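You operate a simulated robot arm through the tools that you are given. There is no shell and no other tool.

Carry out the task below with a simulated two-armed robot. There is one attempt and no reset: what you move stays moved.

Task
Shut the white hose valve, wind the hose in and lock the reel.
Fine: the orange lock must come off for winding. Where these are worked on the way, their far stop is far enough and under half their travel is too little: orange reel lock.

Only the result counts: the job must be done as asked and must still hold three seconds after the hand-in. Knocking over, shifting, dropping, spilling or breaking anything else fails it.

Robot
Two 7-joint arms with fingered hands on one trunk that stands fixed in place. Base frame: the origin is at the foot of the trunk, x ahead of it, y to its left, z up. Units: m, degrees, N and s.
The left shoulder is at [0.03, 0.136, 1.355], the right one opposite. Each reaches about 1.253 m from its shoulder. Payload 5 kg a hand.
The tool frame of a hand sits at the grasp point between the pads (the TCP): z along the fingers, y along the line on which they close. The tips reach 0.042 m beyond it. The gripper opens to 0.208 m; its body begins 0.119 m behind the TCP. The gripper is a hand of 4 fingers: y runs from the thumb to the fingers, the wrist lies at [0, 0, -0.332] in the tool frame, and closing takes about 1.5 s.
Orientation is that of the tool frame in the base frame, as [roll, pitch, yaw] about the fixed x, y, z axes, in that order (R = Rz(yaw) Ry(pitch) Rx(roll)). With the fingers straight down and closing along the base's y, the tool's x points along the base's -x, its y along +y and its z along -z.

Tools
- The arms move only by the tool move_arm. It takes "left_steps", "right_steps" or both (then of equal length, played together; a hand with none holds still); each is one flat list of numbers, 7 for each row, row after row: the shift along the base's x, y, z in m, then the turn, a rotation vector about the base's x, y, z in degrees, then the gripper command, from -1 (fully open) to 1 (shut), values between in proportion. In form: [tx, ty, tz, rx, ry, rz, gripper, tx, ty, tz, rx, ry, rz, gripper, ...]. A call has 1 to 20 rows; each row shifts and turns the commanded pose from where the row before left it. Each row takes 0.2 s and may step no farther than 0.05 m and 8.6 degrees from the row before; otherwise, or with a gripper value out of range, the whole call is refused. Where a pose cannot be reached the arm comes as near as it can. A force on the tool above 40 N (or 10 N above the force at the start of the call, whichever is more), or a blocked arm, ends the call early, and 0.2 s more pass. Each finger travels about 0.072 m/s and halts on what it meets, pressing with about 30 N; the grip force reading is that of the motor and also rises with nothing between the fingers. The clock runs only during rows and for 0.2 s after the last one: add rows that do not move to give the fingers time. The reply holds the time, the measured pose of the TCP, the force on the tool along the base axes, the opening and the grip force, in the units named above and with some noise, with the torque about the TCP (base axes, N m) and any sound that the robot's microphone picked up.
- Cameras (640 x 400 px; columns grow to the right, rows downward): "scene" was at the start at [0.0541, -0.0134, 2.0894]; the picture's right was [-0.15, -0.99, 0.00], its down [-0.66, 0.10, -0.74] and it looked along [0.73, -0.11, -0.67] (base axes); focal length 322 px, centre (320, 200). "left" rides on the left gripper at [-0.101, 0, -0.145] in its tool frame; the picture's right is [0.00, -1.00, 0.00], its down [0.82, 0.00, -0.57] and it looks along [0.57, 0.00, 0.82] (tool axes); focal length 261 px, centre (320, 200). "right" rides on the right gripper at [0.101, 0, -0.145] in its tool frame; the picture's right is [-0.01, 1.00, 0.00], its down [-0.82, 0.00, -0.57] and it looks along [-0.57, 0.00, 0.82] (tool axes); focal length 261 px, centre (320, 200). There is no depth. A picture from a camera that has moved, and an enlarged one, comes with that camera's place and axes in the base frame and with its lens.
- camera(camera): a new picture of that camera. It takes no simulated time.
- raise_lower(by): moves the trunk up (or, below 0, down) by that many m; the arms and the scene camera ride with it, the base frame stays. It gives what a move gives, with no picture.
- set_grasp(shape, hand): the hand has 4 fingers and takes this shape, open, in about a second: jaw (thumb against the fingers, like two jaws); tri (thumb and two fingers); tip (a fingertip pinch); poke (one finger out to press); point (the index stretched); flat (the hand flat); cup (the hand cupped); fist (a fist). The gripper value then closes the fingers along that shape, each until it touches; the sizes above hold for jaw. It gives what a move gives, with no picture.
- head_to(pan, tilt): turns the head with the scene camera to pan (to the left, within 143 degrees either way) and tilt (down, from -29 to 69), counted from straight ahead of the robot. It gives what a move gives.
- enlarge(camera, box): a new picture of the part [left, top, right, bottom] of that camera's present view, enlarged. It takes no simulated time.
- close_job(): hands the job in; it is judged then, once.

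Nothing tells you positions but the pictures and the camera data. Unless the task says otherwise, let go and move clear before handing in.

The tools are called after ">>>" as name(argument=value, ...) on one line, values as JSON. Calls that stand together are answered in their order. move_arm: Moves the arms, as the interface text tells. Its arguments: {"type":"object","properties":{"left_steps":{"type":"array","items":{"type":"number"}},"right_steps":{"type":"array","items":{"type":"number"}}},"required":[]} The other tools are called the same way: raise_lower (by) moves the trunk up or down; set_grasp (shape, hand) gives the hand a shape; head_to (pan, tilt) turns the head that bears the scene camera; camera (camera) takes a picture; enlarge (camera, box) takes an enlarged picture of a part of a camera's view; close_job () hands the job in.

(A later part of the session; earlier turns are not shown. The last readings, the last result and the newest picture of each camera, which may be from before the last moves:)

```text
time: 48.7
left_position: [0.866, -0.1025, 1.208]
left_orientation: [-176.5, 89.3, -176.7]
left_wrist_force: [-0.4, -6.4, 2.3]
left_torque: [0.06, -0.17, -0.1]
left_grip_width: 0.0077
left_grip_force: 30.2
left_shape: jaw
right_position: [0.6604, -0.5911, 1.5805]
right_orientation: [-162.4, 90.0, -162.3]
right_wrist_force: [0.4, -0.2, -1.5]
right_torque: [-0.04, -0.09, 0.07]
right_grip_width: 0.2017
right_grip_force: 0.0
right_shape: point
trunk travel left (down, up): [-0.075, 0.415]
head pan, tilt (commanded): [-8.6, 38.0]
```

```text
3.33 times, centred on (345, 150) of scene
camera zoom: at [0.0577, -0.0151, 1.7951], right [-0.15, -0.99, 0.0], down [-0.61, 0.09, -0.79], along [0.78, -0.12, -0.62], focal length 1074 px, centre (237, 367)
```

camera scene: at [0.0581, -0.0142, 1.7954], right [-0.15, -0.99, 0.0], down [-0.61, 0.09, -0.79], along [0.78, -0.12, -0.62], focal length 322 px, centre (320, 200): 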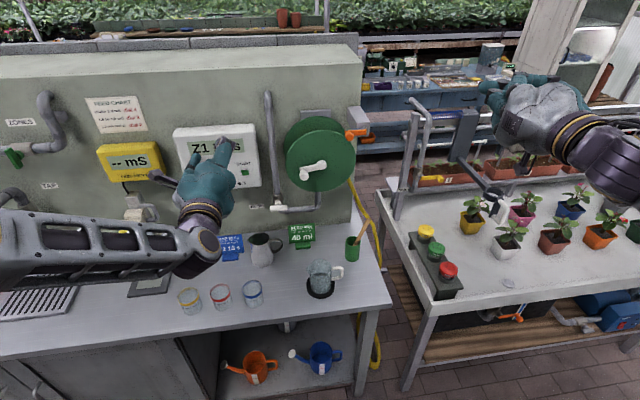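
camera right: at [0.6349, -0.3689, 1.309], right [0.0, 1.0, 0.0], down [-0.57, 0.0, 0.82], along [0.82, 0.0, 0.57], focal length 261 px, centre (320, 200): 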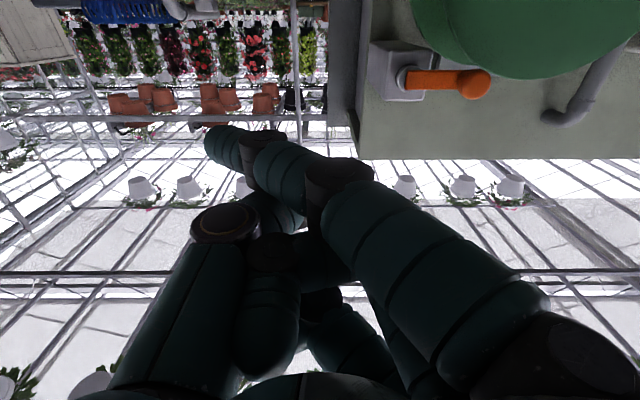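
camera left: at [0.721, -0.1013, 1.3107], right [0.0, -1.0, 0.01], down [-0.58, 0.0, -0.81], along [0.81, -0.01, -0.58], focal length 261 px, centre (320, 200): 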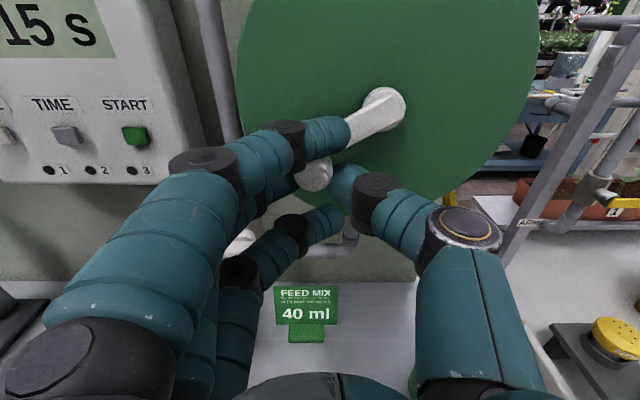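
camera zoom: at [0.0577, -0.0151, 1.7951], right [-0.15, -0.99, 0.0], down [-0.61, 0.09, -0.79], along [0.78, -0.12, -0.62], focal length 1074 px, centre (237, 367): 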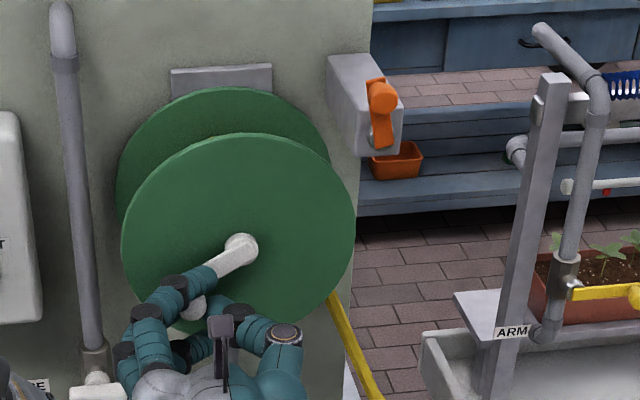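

The crank turns freely with little force. Continuing a quarter turn through the bottom.

>>> move_arm(left_steps=[0, -0.0121, -0.0108, 0, 0, 0, 1, 0, -0.0145, -0.0073, 0, 0, 0, 1, 0, -0.0159, -0.0033, 0, 0, 0, 1, 0, -0.0162, 0.0009, 0, 0, 0, 1, 0, -0.0155, 0.0051, 0, 0, 0, 1, 0, -0.0136, 0.0089, 0, 0, 0, 1, 0, 0, 0, 0, 0, 0, 1])

>>> camera(camera="left")

>>> enlarge(camera="scene", box=[265, 90, 425, 210])

```text
time: 49.3
left_position: [0.8665, -0.1116, 1.2052]
left_orientation: [-21.6, 89.1, -20.4]
left_wrist_force: [-20.1, 24.1, 8.5]
left_torque: [-0.33, -0.48, 0.89]
left_grip_width: 0.0067
left_grip_force: 30.0
left_shape: jaw
right_position: [0.6558, -0.5883, 1.5832]
right_orientation: [-47.3, 89.8, -47.3]
right_wrist_force: [0.8, -1.0, -1.7]
right_torque: [0.03, -0.06, 0.2]
right_grip_width: 0.2018
right_grip_force: 0.0
right_shape: point
trunk travel left (down, up): [-0.075, 0.415]
head pan, tilt (commanded): [-8.6, 38.0]
stopped in row 3 (left hand): the force on the tool passed its limit at 45 N (the readings are from after the stop); the commanded pose is now the measured one
```

```text
taken
camera left: at [0.72, -0.115, 1.3038], right [0.02, -1.0, 0.01], down [-0.56, -0.02, -0.83], along [0.83, 0.01, -0.56], focal length 261 px, centre (320, 200)
```

left: 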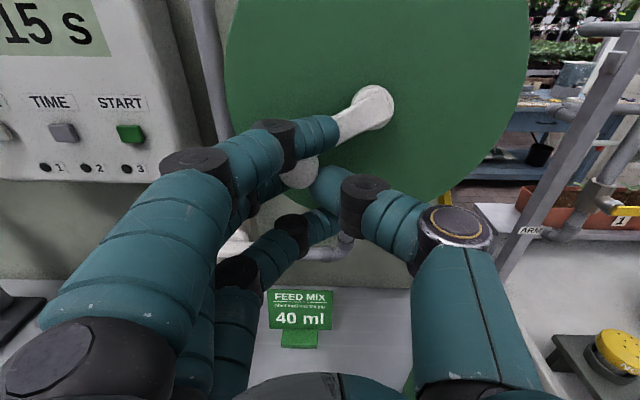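

```text
3.33 times, centred on (345, 150) of scene
camera zoom: at [0.0532, -0.0122, 1.7955], right [-0.15, -0.99, 0.0], down [-0.61, 0.09, -0.79], along [0.78, -0.12, -0.61], focal length 1074 px, centre (237, 367)
```

zoom: 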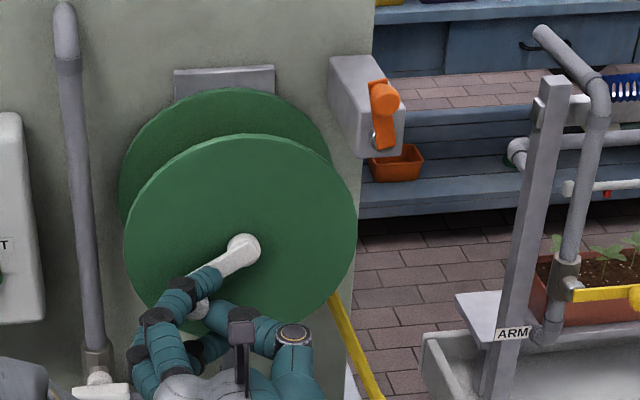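

A 45 N force stopped the move; the reading has a -x part, so I suspect the upper fingertip, which reaches as deep as the crank arm, jammed against the arm. I'll look closely.

>>> enlarge(camera="left", box=[260, 60, 420, 220])

>>> enlarge(camera="scene", box=[285, 130, 365, 190])

```text
2.50 times, centred on (340, 140) of left
camera zoom: at [0.72, -0.115, 1.3038], right [0.02, -1.0, 0.01], down [-0.56, -0.02, -0.83], along [0.83, 0.01, -0.56], focal length 652 px, centre (270, 350)
```

zoom: 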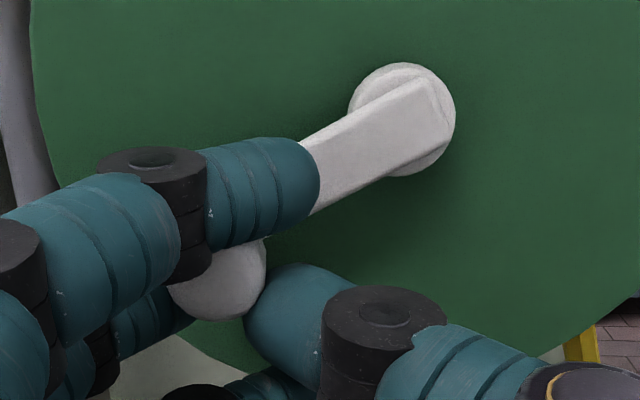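

```text
6.67 times, centred on (325, 160) of scene
camera zoom: at [0.0532, -0.0122, 1.7955], right [-0.15, -0.99, 0.0], down [-0.61, 0.09, -0.79], along [0.78, -0.12, -0.61], focal length 2147 px, centre (287, 467)
```

zoom: 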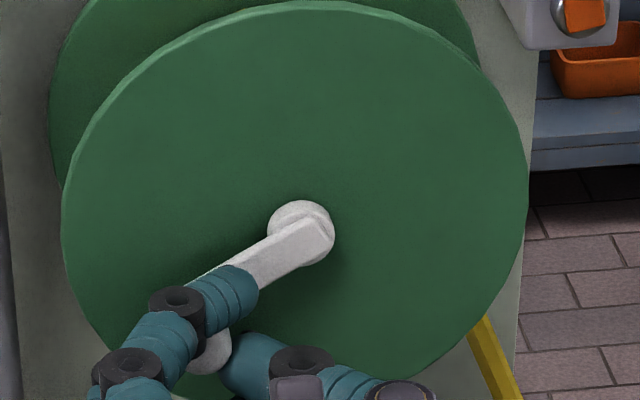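

>>> camera(camera="right")

>>> head_to(pan=-45, tilt=30)

>>> camera(camera="scene")

```text
taken
camera right: at [0.511, -0.5886, 1.4811], right [0.0, 1.0, 0.0], down [-0.57, 0.0, 0.82], along [0.82, 0.0, 0.57], focal length 261 px, centre (320, 200)
```

right: 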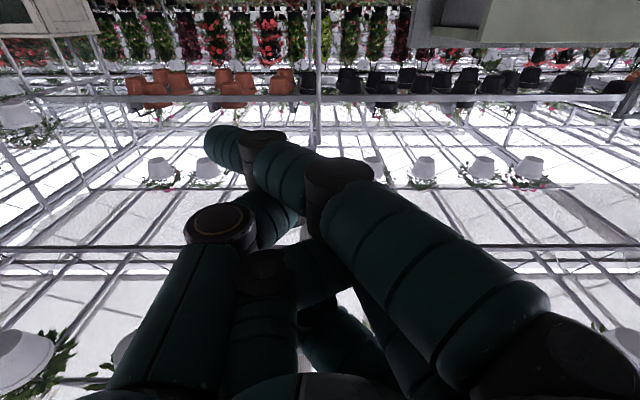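

```text
time: 50.3
left_position: [0.8677, -0.1139, 1.2031]
left_orientation: [-28.1, 89.1, -27.3]
left_wrist_force: [-15.0, 30.0, 15.3]
left_torque: [-0.26, -0.47, 0.88]
left_grip_width: 0.0058
left_grip_force: 30.0
left_shape: jaw
right_position: [0.657, -0.5849, 1.5842]
right_orientation: [-57.6, 89.8, -57.6]
right_wrist_force: [0.4, 0.0, 0.0]
right_torque: [0.01, 0.02, 0.03]
right_grip_width: 0.2015
right_grip_force: 0.1
right_shape: point
trunk travel left (down, up): [-0.075, 0.415]
head pan, tilt (commanded): [-45.0, 30.0]
```

```text
taken
camera scene: at [0.0323, -0.0612, 1.8081], right [-0.71, -0.71, 0.0], down [-0.35, 0.35, -0.87], along [0.61, -0.61, -0.5], focal length 322 px, centre (320, 200)
```

scene: 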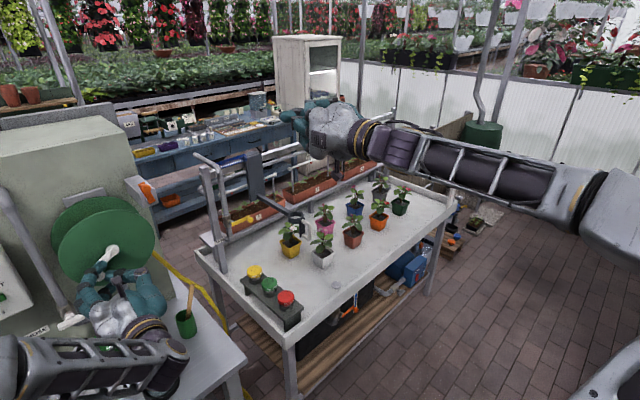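

The crank stopped at about -35° with a firm 30 N resistance. I'll ease the grip, back the fingertips off a little in x, and re-centre on the knob to find out whether it was a finger jam or a real stop.

>>> move_arm(left_steps=[0, 0, 0, 0, 0, 0, 0.6, 0, 0.004, 0.004, 0, 0, 0, 0.4, -0.01, 0.006, 0.006, 0, 0, 0, 0.4, 0, 0, 0, 0, 0, 0, 0.4])

>>> head_to(pan=-8.6, tilt=38)

>>> camera(camera="left")

>>> enlarge(camera="scene", box=[265, 90, 425, 210])

```text
time: 51.3
left_position: [0.8588, -0.1092, 1.21]
left_orientation: [-29.1, 89.6, -28.5]
left_wrist_force: [0.6, 0.0, -0.5]
left_torque: [0.0, -0.03, 0.09]
left_grip_width: 0.0618
left_grip_force: 0.2
left_shape: jaw
right_position: [0.6603, -0.5917, 1.5815]
right_orientation: [180.0, 90.0, 179.9]
right_wrist_force: [1.4, -0.3, -0.7]
right_torque: [0.0, -0.11, 0.21]
right_grip_width: 0.2016
right_grip_force: 0.1
right_shape: point
trunk travel left (down, up): [-0.075, 0.415]
head pan, tilt (commanded): [-45.0, 30.0]
```

```text
time: 52.3
left_position: [0.8587, -0.1079, 1.2102]
left_orientation: [-29.5, 89.5, -28.7]
left_wrist_force: [-0.8, 0.2, 0.1]
left_torque: [0.0, 0.0, -0.06]
left_grip_width: 0.062
left_grip_force: 0.0
left_shape: jaw
right_position: [0.6602, -0.59, 1.5814]
right_orientation: [-76.4, 89.9, -76.3]
right_wrist_force: [0.0, 0.5, 0.5]
right_torque: [0.0, 0.0, 0.03]
right_grip_width: 0.2017
right_grip_force: 0.1
right_shape: point
trunk travel left (down, up): [-0.075, 0.415]
head pan, tilt (commanded): [-8.6, 38.0]
```

```text
taken
camera left: at [0.7122, -0.109, 1.3117], right [0.01, -1.0, 0.01], down [-0.57, -0.01, -0.82], along [0.82, 0.0, -0.57], focal length 261 px, centre (320, 200)
```

left: 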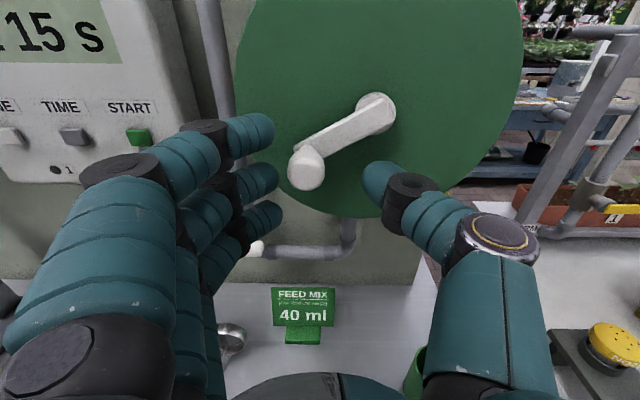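

```text
3.33 times, centred on (345, 150) of scene
camera zoom: at [0.0567, -0.014, 1.7955], right [-0.15, -0.99, 0.0], down [-0.61, 0.09, -0.79], along [0.78, -0.12, -0.62], focal length 1074 px, centre (237, 367)
```

zoom: 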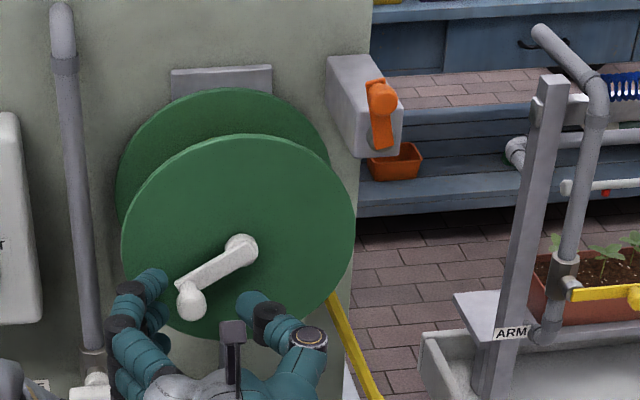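

The crank stayed at about -32°. I'll re-grip the knob, centred and 8 mm shallower, and probe again gently.

>>> move_arm(left_steps=[0, 0.01, 0.0115, 0, 0, 0, 0.4, 0, 0, 0, 0, 0, 0, 0.7, 0, 0, 0, 0, 0, 0, 1, 0, 0, 0, 0, 0, 0, 1, 0, 0, 0, 0, 0, 0, 1, 0, 0, 0, 0, 0, 0, 1])

>>> move_arm(left_steps=[0, -0.0025, -0.004, 0, 0, 0, 1, 0, -0.0025, -0.004, 0, 0, 0, 1, 0, 0, 0, 0, 0, 0, 1])

>>> camera(camera="left")

```text
time: 53.7
left_position: [0.8569, -0.0997, 1.2237]
left_orientation: [-25.3, 89.5, -24.7]
left_wrist_force: [4.8, -10.0, 2.8]
left_torque: [0.05, -0.08, -0.08]
left_grip_width: 0.0063
left_grip_force: 29.7
left_shape: jaw
right_position: [0.6595, -0.591, 1.5805]
right_orientation: [82.6, 90.0, 82.7]
right_wrist_force: [-0.5, 0.1, -1.2]
right_torque: [-0.01, -0.01, 0.04]
right_grip_width: 0.2016
right_grip_force: 0.0
right_shape: point
trunk travel left (down, up): [-0.075, 0.415]
head pan, tilt (commanded): [-8.6, 38.0]
```

```text
time: 54.5
left_position: [0.856, -0.1036, 1.2177]
left_orientation: [-22.2, 89.3, -21.5]
left_wrist_force: [4.7, -5.4, 22.4]
left_torque: [0.07, -0.63, -0.03]
left_grip_width: 0.0051
left_grip_force: 30.0
left_shape: jaw
right_position: [0.6588, -0.5886, 1.5813]
right_orientation: [-33.6, 89.9, -33.6]
right_wrist_force: [-0.6, 0.2, -0.1]
right_torque: [0.02, -0.04, 0.07]
right_grip_width: 0.2017
right_grip_force: 0.1
right_shape: point
trunk travel left (down, up): [-0.075, 0.415]
head pan, tilt (commanded): [-8.6, 38.0]
```

```text
taken
camera left: at [0.7097, -0.1049, 1.3175], right [0.01, -1.0, 0.01], down [-0.56, -0.01, -0.83], along [0.83, 0.0, -0.56], focal length 261 px, centre (320, 200)
```

left: 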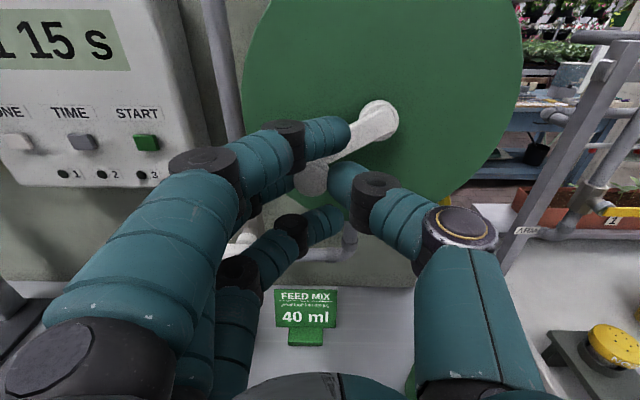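

It is blocked again in this direction (22 N after 6 mm), so this looks like a true end stop and winding must be clockwise. Testing the other way.

>>> move_arm(left_steps=[0, 0.005, 0.008, 0, 0, 0, 1, 0, 0.007, 0.0147, 0, 0, 0, 1, 0, 0.003, 0.016, 0, 0, 0, 1, 0, -0.0013, 0.0162, 0, 0, 0, 1, 0, 0, 0, 0, 0, 0, 1])

>>> camera(camera="left")

>>> enlarge(camera="scene", box=[265, 90, 425, 210])

```text
time: 55.7
left_position: [0.8567, -0.0945, 1.2657]
left_orientation: [-22.3, 89.9, -22.2]
left_wrist_force: [-8.9, -30.0, -20.1]
left_torque: [0.52, 0.55, -0.84]
left_grip_width: 0.0062
left_grip_force: 30.5
left_shape: jaw
right_position: [0.6594, -0.5933, 1.5801]
right_orientation: [98.1, 90.0, 98.2]
right_wrist_force: [-0.6, 1.3, -0.2]
right_torque: [-0.01, -0.03, 0.09]
right_grip_width: 0.2018
right_grip_force: 0.0
right_shape: point
trunk travel left (down, up): [-0.075, 0.415]
head pan, tilt (commanded): [-8.6, 38.0]
```

```text
taken
camera left: at [0.7105, -0.0958, 1.3669], right [0.01, -1.0, 0.01], down [-0.57, -0.01, -0.82], along [0.82, 0.0, -0.57], focal length 261 px, centre (320, 200)
```

left: 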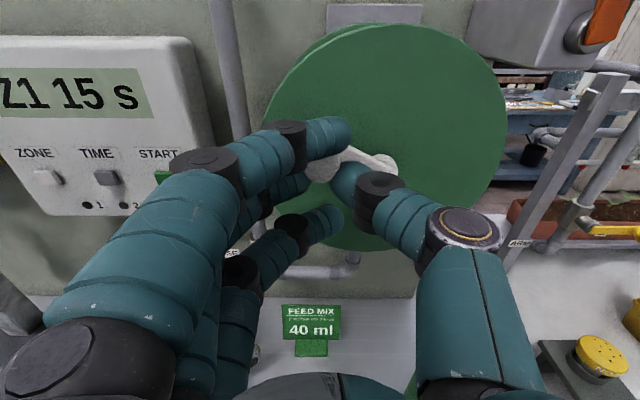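

```text
3.33 times, centred on (345, 150) of scene
camera zoom: at [0.0573, -0.0183, 1.7952], right [-0.15, -0.99, 0.0], down [-0.61, 0.09, -0.79], along [0.78, -0.12, -0.62], focal length 1074 px, centre (237, 367)
```

zoom: 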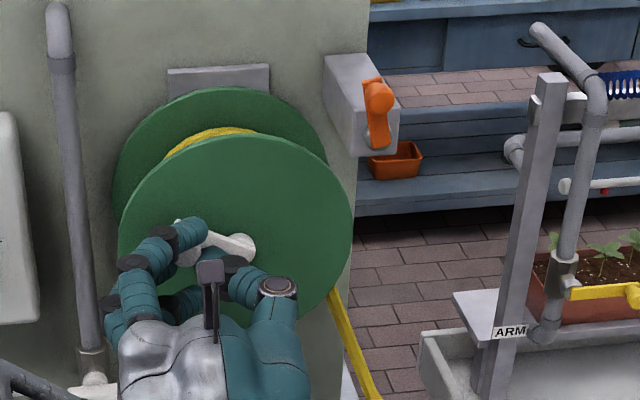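

The yellow coil has visibly grown over the flange rim after turning clockwise: that is the winding-in direction. The knob had slipped ~12 mm up in the grip during the blocked attempts, so I'll re-centre the grip before cranking.

>>> move_arm(left_steps=[0, 0, 0, 0, 0, 0, 0.6, 0, 0, 0, 0, 0, 0, 0.4, 0, 0, 0, 0, 0, 0, 0.4])

>>> camera(camera="left")

>>> enlarge(camera="scene", box=[275, 100, 395, 200])

```text
time: 56.5
left_position: [0.8579, -0.0875, 1.271]
left_orientation: [-22.5, 89.3, -21.6]
left_wrist_force: [-0.5, 0.7, -0.1]
left_torque: [-0.01, 0.02, 0.03]
left_grip_width: 0.0617
left_grip_force: 0.0
left_shape: jaw
right_position: [0.6604, -0.5904, 1.5818]
right_orientation: [-40.8, 89.9, -40.7]
right_wrist_force: [-0.3, -0.4, 0.1]
right_torque: [0.0, -0.02, 0.12]
right_grip_width: 0.2017
right_grip_force: 0.1
right_shape: point
trunk travel left (down, up): [-0.075, 0.415]
head pan, tilt (commanded): [-8.6, 38.0]
```

```text
taken
camera left: at [0.7112, -0.0896, 1.3709], right [0.02, -1.0, 0.01], down [-0.56, -0.02, -0.83], along [0.83, 0.01, -0.56], focal length 261 px, centre (320, 200)
```

left: 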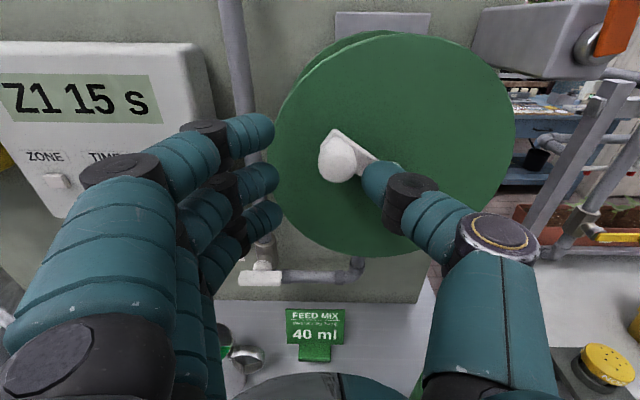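

```text
4.00 times, centred on (335, 150) of scene
camera zoom: at [0.0565, -0.0145, 1.7956], right [-0.15, -0.99, 0.0], down [-0.61, 0.09, -0.79], along [0.78, -0.12, -0.62], focal length 1288 px, centre (260, 400)
```

zoom: 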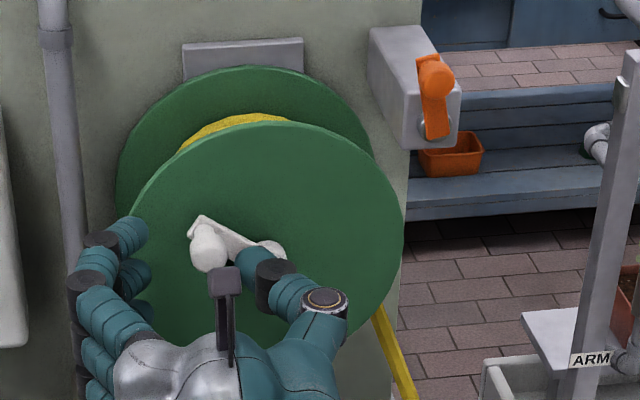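

Knob is now at about (y -0.100, z 1.291), crank angle +35°. Re-centring, closing, then cranking clockwise over the top.

>>> move_arm(left_steps=[0, -0.0125, 0.005, 0, 0, 0, 0.4, 0, 0, 0.014, 0, 0, 0, 0.4, 0, 0, 0, 0, 0, 0, 0.7, 0, 0, 0, 0, 0, 0, 1, 0, 0, 0, 0, 0, 0, 1, 0, 0, 0, 0, 0, 0, 1, 0, 0, 0, 0, 0, 0, 1])

>>> camera(camera="left")

```text
time: 58.1
left_position: [0.8582, -0.1025, 1.2892]
left_orientation: [-29.0, 89.6, -28.4]
left_wrist_force: [4.3, -6.8, -2.0]
left_torque: [-0.12, 0.05, -0.01]
left_grip_width: 0.0065
left_grip_force: 30.0
left_shape: jaw
right_position: [0.6605, -0.5905, 1.5819]
right_orientation: [-118.6, 89.9, -118.5]
right_wrist_force: [0.2, -0.9, 0.2]
right_torque: [-0.02, -0.03, 0.03]
right_grip_width: 0.202
right_grip_force: 0.0
right_shape: point
trunk travel left (down, up): [-0.075, 0.415]
head pan, tilt (commanded): [-8.6, 38.0]
```

```text
taken
camera left: at [0.7115, -0.1046, 1.3885], right [0.01, -1.0, 0.01], down [-0.57, -0.01, -0.82], along [0.82, 0.0, -0.57], focal length 261 px, centre (320, 200)
```

left: 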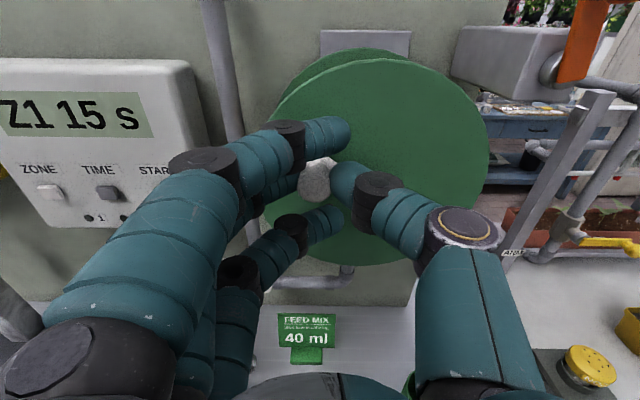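

>>> move_arm(left_steps=[0, -0.0108, 0.0119, 0, 0, 0, 1, 0, -0.0135, 0.0087, 0, 0, 0, 1, 0, -0.0153, 0.0049, 0, 0, 0, 1, 0, 0, 0, 0, 0, 0, 1])

>>> camera(camera="left")

>>> enlarge(camera="scene", box=[265, 90, 425, 210])

```text
time: 59.1
left_position: [0.8567, -0.1397, 1.3187]
left_orientation: [-23.8, 89.2, -22.9]
left_wrist_force: [-5.9, 5.4, 14.9]
left_torque: [0.28, -0.45, 0.44]
left_grip_width: 0.0057
left_grip_force: 30.3
left_shape: jaw
right_position: [0.6593, -0.5872, 1.5825]
right_orientation: [-50.7, 90.0, -50.6]
right_wrist_force: [0.9, 0.7, -0.1]
right_torque: [0.03, 0.01, 0.01]
right_grip_width: 0.2016
right_grip_force: 0.0
right_shape: point
trunk travel left (down, up): [-0.075, 0.415]
head pan, tilt (commanded): [-8.6, 38.0]
```

```text
taken
camera left: at [0.7104, -0.1409, 1.4177], right [0.01, -1.0, 0.01], down [-0.56, -0.02, -0.83], along [0.83, 0.01, -0.56], focal length 261 px, centre (320, 200)
```

left: 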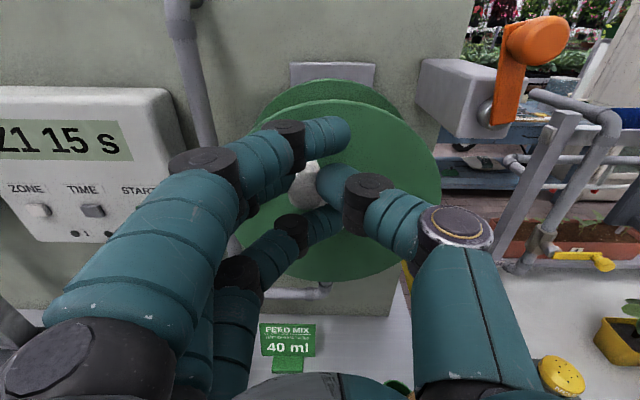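

```text
3.33 times, centred on (345, 150) of scene
camera zoom: at [0.0546, -0.0126, 1.7958], right [-0.15, -0.99, 0.0], down [-0.61, 0.09, -0.79], along [0.78, -0.12, -0.61], focal length 1074 px, centre (237, 367)
```

zoom: 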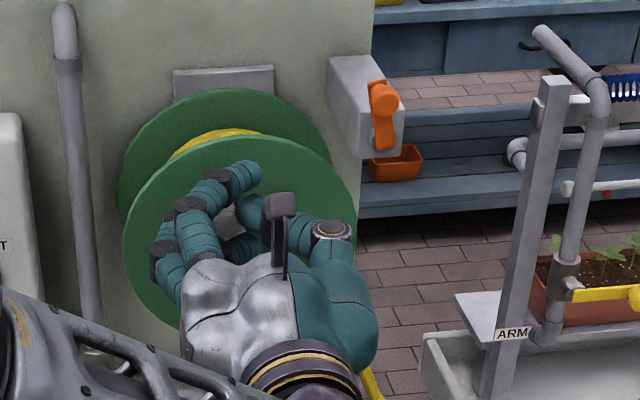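

Turning works with light tangential force. Continuing over the top to the right side.

>>> move_arm(left_steps=[0, -0.016, 0.0035, 0, 0, 0, 1, 0, -0.0157, -0.0034, 0, 0, 0, 1, 0, -0.0143, -0.0074, 0, 0, 0, 1, 0, -0.0119, -0.0108, 0, 0, 0, 1, 0, 0, 0, 0, 0, 0, 1])

>>> camera(camera="left")

>>> enlarge(camera="scene", box=[265, 90, 425, 210])

```text
time: 59.7
left_position: [0.8571, -0.1687, 1.3273]
left_orientation: [-15.9, 88.4, -15.2]
left_wrist_force: [-6.9, 0.5, 13.8]
left_torque: [0.31, -0.39, 0.24]
left_grip_width: 0.0038
left_grip_force: 29.9
left_shape: jaw
right_position: [0.6568, -0.5909, 1.5829]
right_orientation: [-34.8, 89.9, -34.8]
right_wrist_force: [0.2, -0.1, 0.0]
right_torque: [-0.01, -0.05, 0.12]
right_grip_width: 0.2015
right_grip_force: 0.0
right_shape: point
trunk travel left (down, up): [-0.075, 0.415]
head pan, tilt (commanded): [-8.6, 38.0]
stopped in row 2 (left hand): the force on the tool passed its limit at 44 N (the readings are from after the stop); the commanded pose is now the measured one
```

```text
taken
camera left: at [0.7083, -0.1707, 1.4245], right [0.01, -1.0, 0.01], down [-0.55, -0.02, -0.84], along [0.84, 0.0, -0.55], focal length 261 px, centre (320, 200)
```

left: 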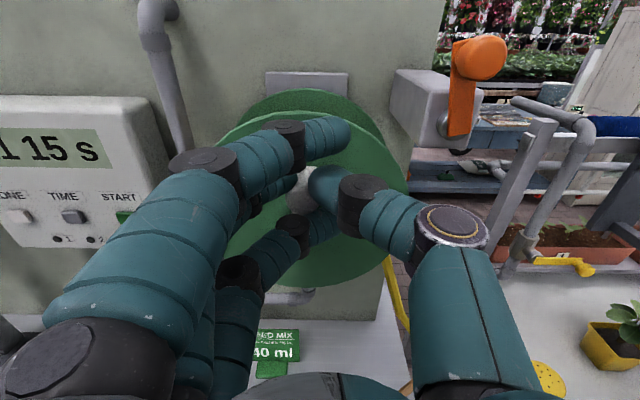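

```text
3.33 times, centred on (345, 150) of scene
camera zoom: at [0.0547, -0.0151, 1.7954], right [-0.15, -0.99, 0.0], down [-0.61, 0.09, -0.79], along [0.78, -0.12, -0.62], focal length 1074 px, centre (237, 367)
```

zoom: 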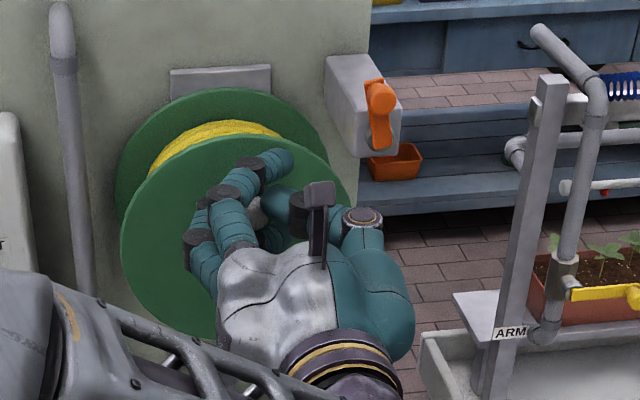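

The coil keeps growing, so winding works, but I went too fast (44 N). I'll re-centre on the knob and crank more slowly.

>>> move_arm(left_steps=[0, 0, 0, 0, 0, 0, 0.7, 0, 0.006, -0.005, 0, 0, 0, 0.5, 0, 0.006, -0.005, 0, 0, 0, 0.5, 0, 0, 0, 0, 0, 0, 0.5])

>>> camera(camera="left")

>>> enlarge(camera="scene", box=[265, 90, 425, 210])

```text
time: 60.7
left_position: [0.8593, -0.1548, 1.3115]
left_orientation: [-18.7, 88.8, -17.9]
left_wrist_force: [0.8, 0.3, -0.4]
left_torque: [-0.01, 0.04, -0.01]
left_grip_width: 0.0515
left_grip_force: 0.1
left_shape: jaw
right_position: [0.6598, -0.5897, 1.5805]
right_orientation: [-109.7, 89.9, -109.6]
right_wrist_force: [0.2, -0.4, -1.0]
right_torque: [-0.02, -0.05, 0.05]
right_grip_width: 0.2017
right_grip_force: 0.0
right_shape: point
trunk travel left (down, up): [-0.075, 0.415]
head pan, tilt (commanded): [-8.6, 38.0]
```

```text
taken
camera left: at [0.7124, -0.1567, 1.4102], right [0.01, -1.0, 0.01], down [-0.56, -0.02, -0.83], along [0.83, 0.01, -0.56], focal length 261 px, centre (320, 200)
```

left: 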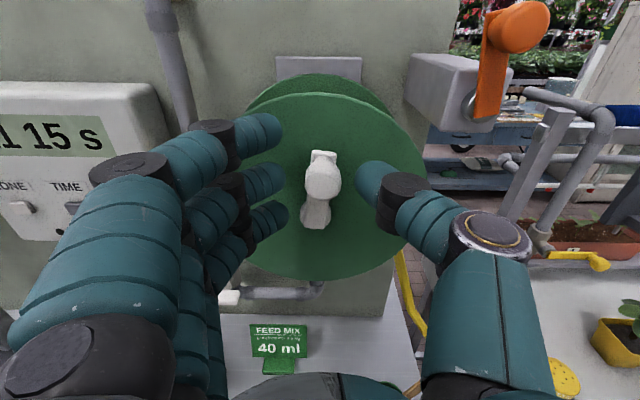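

```text
3.33 times, centred on (345, 150) of scene
camera zoom: at [0.0574, -0.0143, 1.7954], right [-0.15, -0.99, 0.0], down [-0.61, 0.09, -0.79], along [0.78, -0.12, -0.62], focal length 1074 px, centre (237, 367)
```

zoom: 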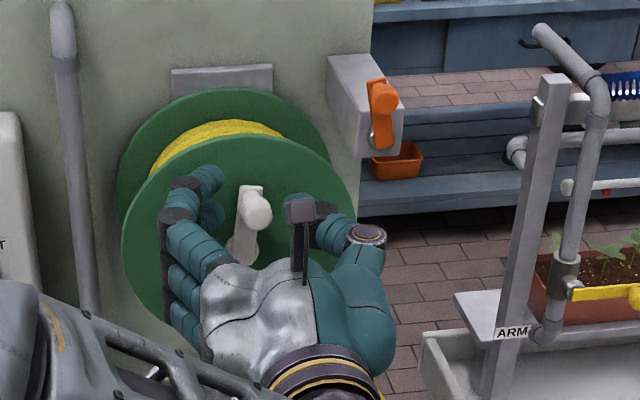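

Knob is centred in the open grip at 95°. Fitting the three centred grips gives the crank circle: centre (y -0.150, z 1.250), radius 0.061. Closing and cranking slowly.

>>> move_arm(left_steps=[0, 0, 0, 0, 0, 0, 0.8, 0, 0, 0, 0, 0, 0, 1, 0, 0, 0, 0, 0, 0, 1, 0, 0, 0, 0, 0, 0, 1, 0, -0.0074, -0.001, 0, 0, 0, 1, 0, -0.0072, -0.0019, 0, 0, 0, 1, 0, -0.0069, -0.0028, 0, 0, 0, 1, 0, -0.0065, -0.0036, 0, 0, 0, 1, 0, -0.0061, -0.0044, 0, 0, 0, 1, 0, -0.0055, -0.0051, 0, 0, 0, 1, 0, 0, 0, 0, 0, 0, 1])

>>> camera(camera="left")

>>> enlarge(camera="scene", box=[265, 90, 425, 210])

```text
time: 63.1
left_position: [0.8586, -0.1954, 1.293]
left_orientation: [-18.5, 88.8, -17.7]
left_wrist_force: [5.4, -2.1, 5.3]
left_torque: [0.18, -0.12, 0.09]
left_grip_width: 0.006
left_grip_force: 30.3
left_shape: jaw
right_position: [0.6595, -0.5896, 1.5802]
right_orientation: [-89.9, 89.9, -89.7]
right_wrist_force: [0.6, -0.5, 0.5]
right_torque: [-0.02, 0.02, 0.02]
right_grip_width: 0.2017
right_grip_force: 0.0
right_shape: point
trunk travel left (down, up): [-0.075, 0.415]
head pan, tilt (commanded): [-8.6, 38.0]
```

```text
taken
camera left: at [0.7115, -0.1973, 1.3911], right [0.01, -1.0, 0.01], down [-0.56, -0.02, -0.83], along [0.83, 0.0, -0.56], focal length 261 px, centre (320, 200)
```

left: 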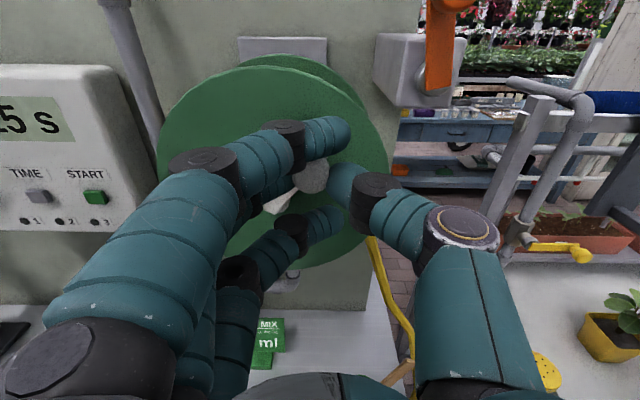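

```text
3.33 times, centred on (345, 150) of scene
camera zoom: at [0.0571, -0.0142, 1.7955], right [-0.15, -0.99, 0.0], down [-0.61, 0.09, -0.79], along [0.78, -0.12, -0.62], focal length 1074 px, centre (237, 367)
```

zoom: 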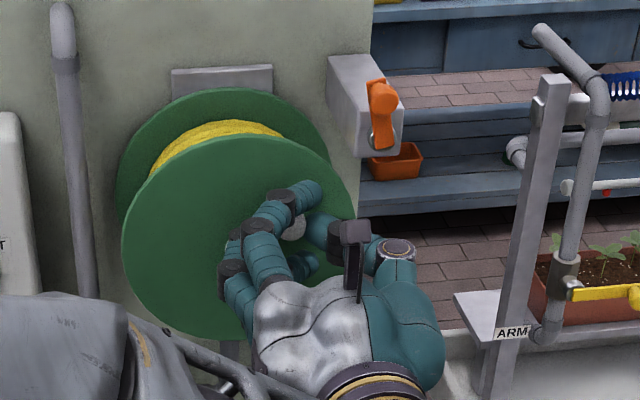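

Low forces and a well-centred knob at ~137°. Continuing down the right side.

>>> move_arm(left_steps=[0, -0.0054, -0.0066, 0, 0, 0, 1, 0, -0.0045, -0.0073, 0, 0, 0, 1, 0, -0.0034, -0.0078, 0, 0, 0, 1, 0, -0.0023, -0.0082, 0, 0, 0, 1, 0, -0.0011, -0.0085, 0, 0, 0, 1, 0, 0.0001, -0.0086, 0, 0, 0, 1, 0, 0.0013, -0.0085, 0, 0, 0, 1, 0, 0.0024, -0.0082, 0, 0, 0, 1, 0, 0.0035, -0.0078, 0, 0, 0, 1, 0, 0.0046, -0.0072, 0, 0, 0, 1, 0, 0.0056, -0.0065, 0, 0, 0, 1, 0, 0.0064, -0.0057, 0, 0, 0, 1, 0, 0, 0, 0, 0, 0, 1])

>>> camera(camera="left")

>>> camera(camera="scene")

```text
time: 65.9
left_position: [0.8578, -0.1848, 1.2044]
left_orientation: [-16.4, 88.5, -15.3]
left_wrist_force: [-29.1, 3.6, -1.5]
left_torque: [-0.1, -0.84, -0.79]
left_grip_width: 0.003
left_grip_force: 30.3
left_shape: jaw
right_position: [0.6578, -0.5889, 1.5823]
right_orientation: [-22.2, 89.8, -22.0]
right_wrist_force: [1.1, -0.3, 0.5]
right_torque: [0.0, -0.07, 0.03]
right_grip_width: 0.2018
right_grip_force: 0.0
right_shape: point
trunk travel left (down, up): [-0.075, 0.415]
head pan, tilt (commanded): [-8.6, 38.0]
```

```text
taken
camera left: at [0.71, -0.1872, 1.3025], right [0.02, -1.0, 0.01], down [-0.55, -0.02, -0.83], along [0.83, 0.01, -0.55], focal length 261 px, centre (320, 200)
```

left: 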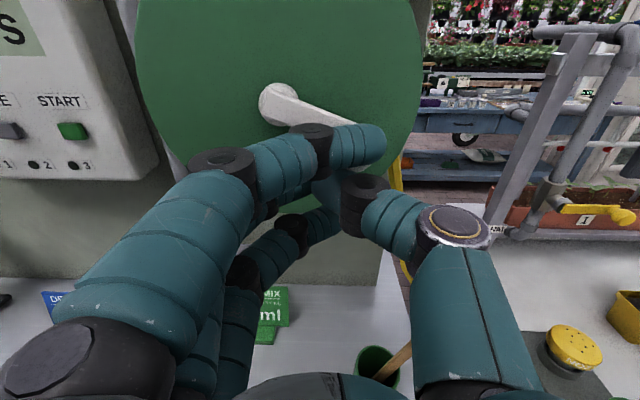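

```text
taken
camera scene: at [0.0535, -0.0139, 1.7956], right [-0.15, -0.99, 0.0], down [-0.61, 0.09, -0.79], along [0.78, -0.12, -0.61], focal length 322 px, centre (320, 200)
```

scene: 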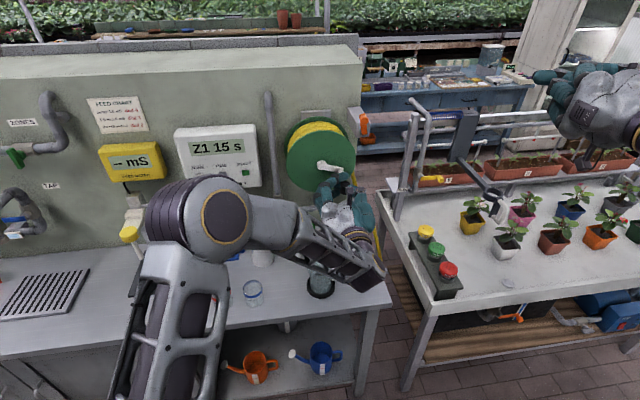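

The coil is now much thicker, but the knob lags behind the hand and there is a -29 N push in x. Zooming in before doing anything else.

>>> enlarge(camera="left", box=[240, 60, 440, 220])

>>> enlarge(camera="scene", box=[265, 90, 425, 210])

>>> enlarge(camera="scene", box=[290, 160, 410, 390])

```text
2.50 times, centred on (340, 140) of left
camera zoom: at [0.71, -0.1872, 1.3025], right [0.02, -1.0, 0.01], down [-0.55, -0.02, -0.83], along [0.83, 0.01, -0.55], focal length 652 px, centre (270, 350)
```

zoom: 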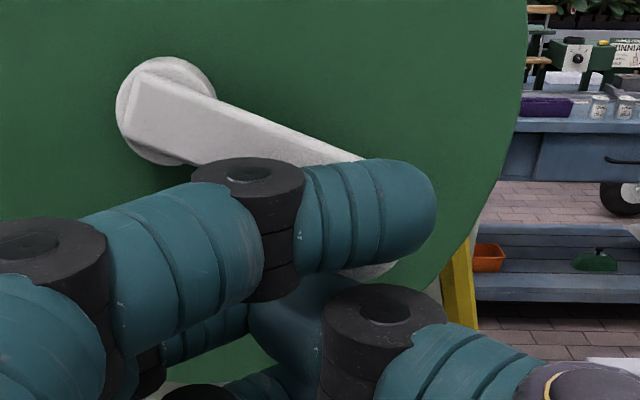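

```text
3.33 times, centred on (345, 150) of scene
camera zoom: at [0.0535, -0.0139, 1.7956], right [-0.15, -0.99, 0.0], down [-0.61, 0.09, -0.79], along [0.78, -0.12, -0.61], focal length 1074 px, centre (237, 367)
```

zoom: 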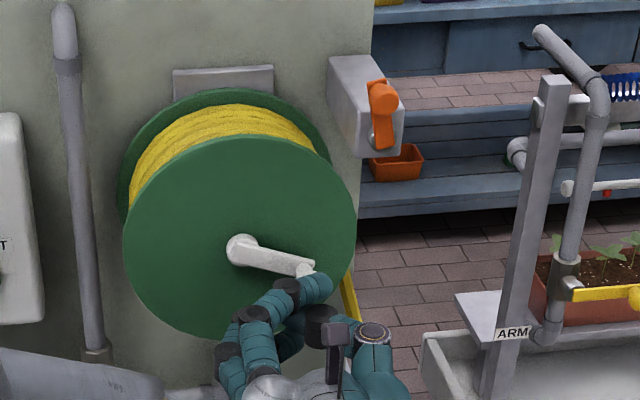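

```text
1.74 times, centred on (350, 275) of scene
camera zoom: at [0.0535, -0.0139, 1.7956], right [-0.15, -0.99, 0.0], down [-0.61, 0.09, -0.79], along [0.78, -0.12, -0.61], focal length 560 px, centre (268, 70)
```

zoom: 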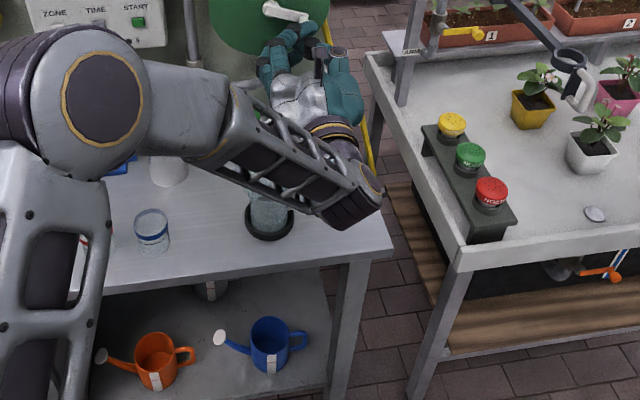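

The coil is nearly at the flange rim and the floor hose has almost vanished. The crank is at about 202° while my hand ran ahead. I'll re-open wider, re-centre on the knob and check whether there is travel left.

>>> move_arm(left_steps=[0, 0, 0, 0, 0, 0, 0.6, 0, 0, 0, 0, 0, 0, 0.2, 0, 0, 0, 0, 0, 0, 0, 0, -0.011, 0.008, 0, 0, 0, 0, 0, -0.011, 0.015, 0, 0, 0, 0, 0, 0, 0, 0, 0, 0, 0.3, 0, 0, 0, 0, 0, 0, 0.4])

>>> camera(camera="left")

>>> enlarge(camera="scene", box=[265, 90, 425, 210])

```text
time: 67.5
left_position: [0.8603, -0.2102, 1.226]
left_orientation: [-18.1, 88.7, -17.2]
left_wrist_force: [0.3, 0.2, 1.5]
left_torque: [0.0, 0.0, 0.02]
left_grip_width: 0.0628
left_grip_force: 0.0
left_shape: jaw
right_position: [0.6598, -0.5895, 1.5807]
right_orientation: [-81.6, 89.9, -81.6]
right_wrist_force: [0.4, 0.4, 0.1]
right_torque: [0.05, 0.0, 0.02]
right_grip_width: 0.2015
right_grip_force: 0.0
right_shape: point
trunk travel left (down, up): [-0.075, 0.415]
head pan, tilt (commanded): [-8.6, 38.0]
```

```text
taken
camera left: at [0.7122, -0.2118, 1.3247], right [0.01, -1.0, 0.01], down [-0.55, -0.02, -0.83], along [0.83, 0.0, -0.55], focal length 261 px, centre (320, 200)
```

left: 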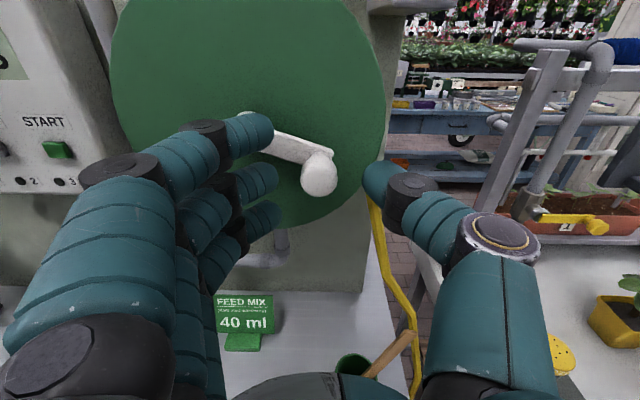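

```text
3.33 times, centred on (345, 150) of scene
camera zoom: at [0.0568, -0.0142, 1.7955], right [-0.15, -0.99, 0.0], down [-0.61, 0.09, -0.79], along [0.78, -0.12, -0.62], focal length 1074 px, centre (237, 367)
```

zoom: 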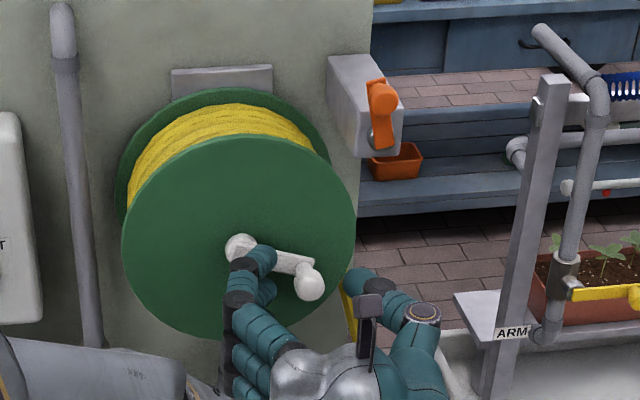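

The knob is still centred at about 199° and some hose is still hanging, so I'll keep winding. To avoid slip I'll pre-roll the hand by -56° and then roll it together with the crank.

>>> move_arm(left_steps=[0, 0.001, 0.002, -8, 0, 0, 0.4, 0, 0.001, 0.002, -8, 0, 0, 0.4, 0, 0, 0, -8, 0, 0, 0.4, 0, 0, 0, -8, 0, 0, 0.4, 0, 0, 0, -8, 0, 0, 0.4, 0, 0, 0, -8, 0, 0, 0.4, 0, 0, 0, -8, 0, 0, 0.4, 0, 0, 0, 0, 0, 0, 0.4])

>>> camera(camera="left")

>>> enlarge(camera="scene", box=[265, 90, 425, 210])

```text
time: 69.3
left_position: [0.8584, -0.208, 1.2312]
left_orientation: [-90.0, 33.5, -88.7]
left_wrist_force: [-0.3, -0.6, 0.2]
left_torque: [0.0, -0.02, 0.0]
left_grip_width: 0.0629
left_grip_force: 0.2
left_shape: jaw
right_position: [0.6606, -0.5903, 1.5824]
right_orientation: [-79.0, 89.8, -78.8]
right_wrist_force: [0.3, 0.1, -0.7]
right_torque: [0.0, -0.04, 0.07]
right_grip_width: 0.2014
right_grip_force: 0.1
right_shape: point
trunk travel left (down, up): [-0.075, 0.415]
head pan, tilt (commanded): [-8.6, 38.0]
```

```text
taken
camera left: at [0.7109, -0.1281, 1.2864], right [0.01, -0.55, 0.84], down [-0.55, -0.7, -0.45], along [0.83, -0.46, -0.31], focal length 261 px, centre (320, 200)
```

left: 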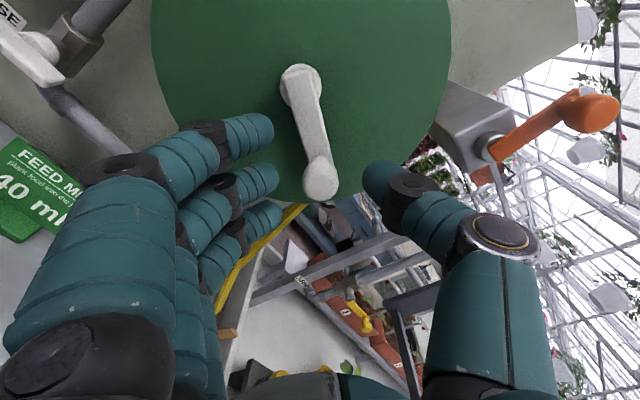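

```text
3.33 times, centred on (345, 150) of scene
camera zoom: at [0.0567, -0.0143, 1.7955], right [-0.15, -0.99, 0.0], down [-0.61, 0.09, -0.79], along [0.78, -0.12, -0.62], focal length 1074 px, centre (237, 367)
```

zoom: 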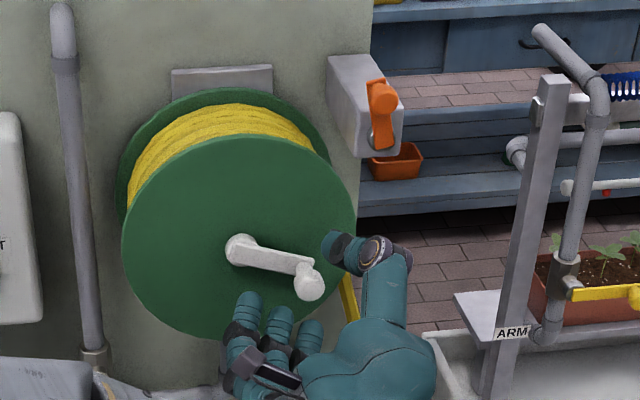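

Well centred. Closing and turning slowly with the hand rolling along.

>>> move_arm(left_steps=[0, 0, 0, 0, 0, 0, 0.7, 0, 0, 0, 0, 0, 0, 1, 0, 0, 0, 0, 0, 0, 1, 0, 0, 0, 0, 0, 0, 1, 0, 0, 0, 0, 0, 0, 1, 0, 0.0023, -0.006, 6, 0, 0, 1, 0, 0.0029, -0.0057, 6, 0, 0, 1, 0, 0.0035, -0.0054, 6, 0, 0, 1, 0, 0, 0, 0, 0, 0, 1])

>>> camera(camera="left")

>>> enlarge(camera="scene", box=[265, 90, 425, 210])

```text
time: 71.3
left_position: [0.8587, -0.1989, 1.2137]
left_orientation: [-89.2, 51.6, -88.0]
left_wrist_force: [4.8, -5.2, 2.3]
left_torque: [0.2, 0.09, 0.07]
left_grip_width: 0.0073
left_grip_force: 30.1
left_shape: jaw
right_position: [0.6598, -0.5905, 1.581]
right_orientation: [-100.2, 90.0, -100.1]
right_wrist_force: [-0.3, 1.0, -0.4]
right_torque: [0.01, -0.02, 0.08]
right_grip_width: 0.2018
right_grip_force: 0.0
right_shape: point
trunk travel left (down, up): [-0.075, 0.415]
head pan, tilt (commanded): [-8.6, 38.0]
```

```text
taken
camera left: at [0.711, -0.1407, 1.2911], right [0.01, -0.78, 0.62], down [-0.55, -0.53, -0.65], along [0.83, -0.34, -0.44], focal length 261 px, centre (320, 200)
```

left: 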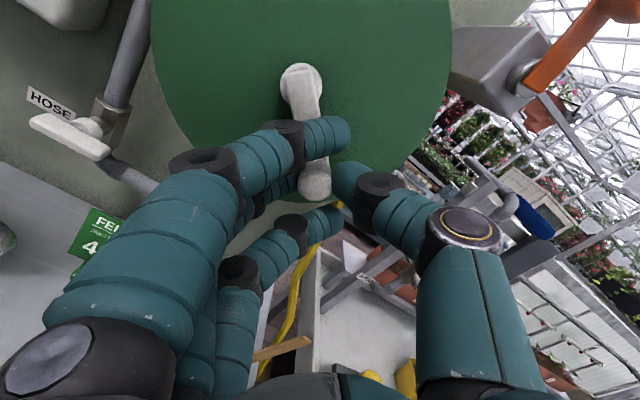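

```text
3.33 times, centred on (345, 150) of scene
camera zoom: at [0.0572, -0.0146, 1.7955], right [-0.15, -0.99, 0.0], down [-0.61, 0.09, -0.79], along [0.78, -0.12, -0.62], focal length 1074 px, centre (237, 367)
```

zoom: 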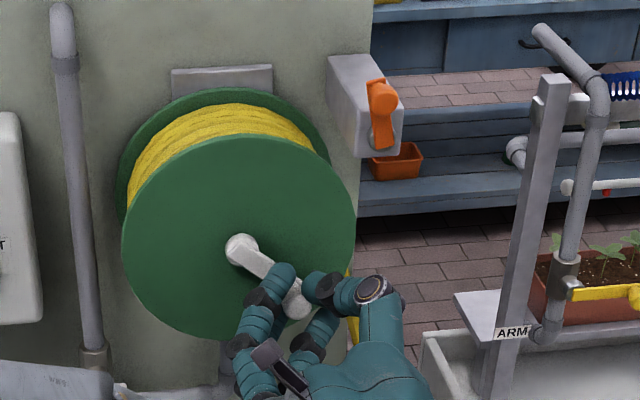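

That tracks perfectly with tiny forces. Continuing with the roll-along motion through the bottom.

>>> move_arm(left_steps=[0, 0.0048, -0.0057, 7, 0, 0, 1, 0, 0.0054, -0.0051, 7, 0, 0, 1, 0, 0.006, -0.0044, 7, 0, 0, 1, 0, 0.0065, -0.0037, 7, 0, 0, 1, 0, 0.0069, -0.0028, 7, 0, 0, 1, 0, 0.0072, -0.002, 7, 0, 0, 1, 0, 0.0074, -0.0011, 7, 0, 0, 1, 0, 0.0075, -0.0002, 7, 0, 0, 1, 0, 0.0074, 0.0007, 7, 0, 0, 1, 0, 0.0073, 0.0016, 7, 0, 0, 1, 0, 0.007, 0.0025, 7, 0, 0, 1, 0, 0, 0, 0, 0, 0, 1])

>>> camera(camera="left")

>>> enlarge(camera="scene", box=[265, 90, 425, 210])

```text
time: 73.5
left_position: [0.8557, -0.1495, 1.1928]
left_orientation: [86.5, 61.7, 85.8]
left_wrist_force: [4.3, -24.6, 1.6]
left_torque: [-0.21, -0.08, -0.55]
left_grip_width: 0.0074
left_grip_force: 30.7
left_shape: jaw
right_position: [0.6626, -0.5884, 1.581]
right_orientation: [-129.9, 89.9, -129.5]
right_wrist_force: [0.3, 1.8, 0.0]
right_torque: [0.02, 0.02, -0.19]
right_grip_width: 0.2018
right_grip_force: 0.0
right_shape: point
trunk travel left (down, up): [-0.075, 0.415]
head pan, tilt (commanded): [-8.6, 38.0]
stopped in row 10 (left hand): the force on the tool passed its limit at 44 N (the readings are from after the stop); the commanded pose is now the measured one
```

```text
taken
camera left: at [0.7072, -0.195, 1.2782], right [0.0, -0.88, -0.47], down [-0.54, 0.4, -0.74], along [0.84, 0.25, -0.48], focal length 261 px, centre (320, 200)
```

left: 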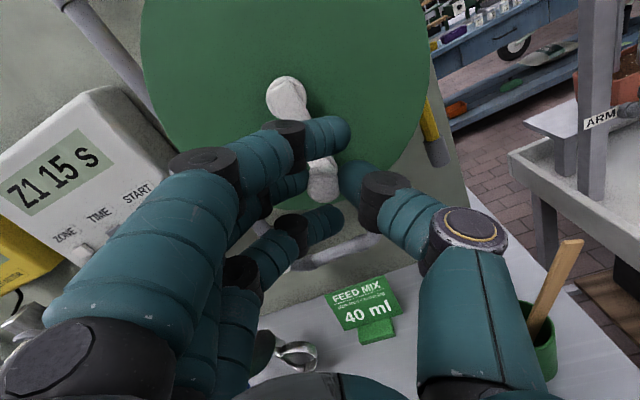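

```text
3.33 times, centred on (345, 150) of scene
camera zoom: at [0.0585, -0.0155, 1.7953], right [-0.15, -0.99, 0.0], down [-0.61, 0.09, -0.79], along [0.78, -0.12, -0.62], focal length 1074 px, centre (237, 367)
```

zoom: 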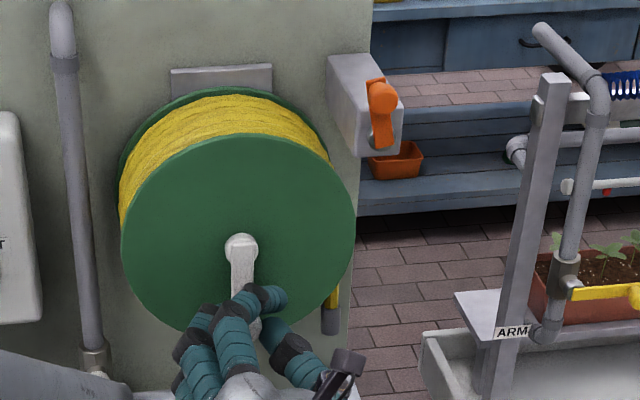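

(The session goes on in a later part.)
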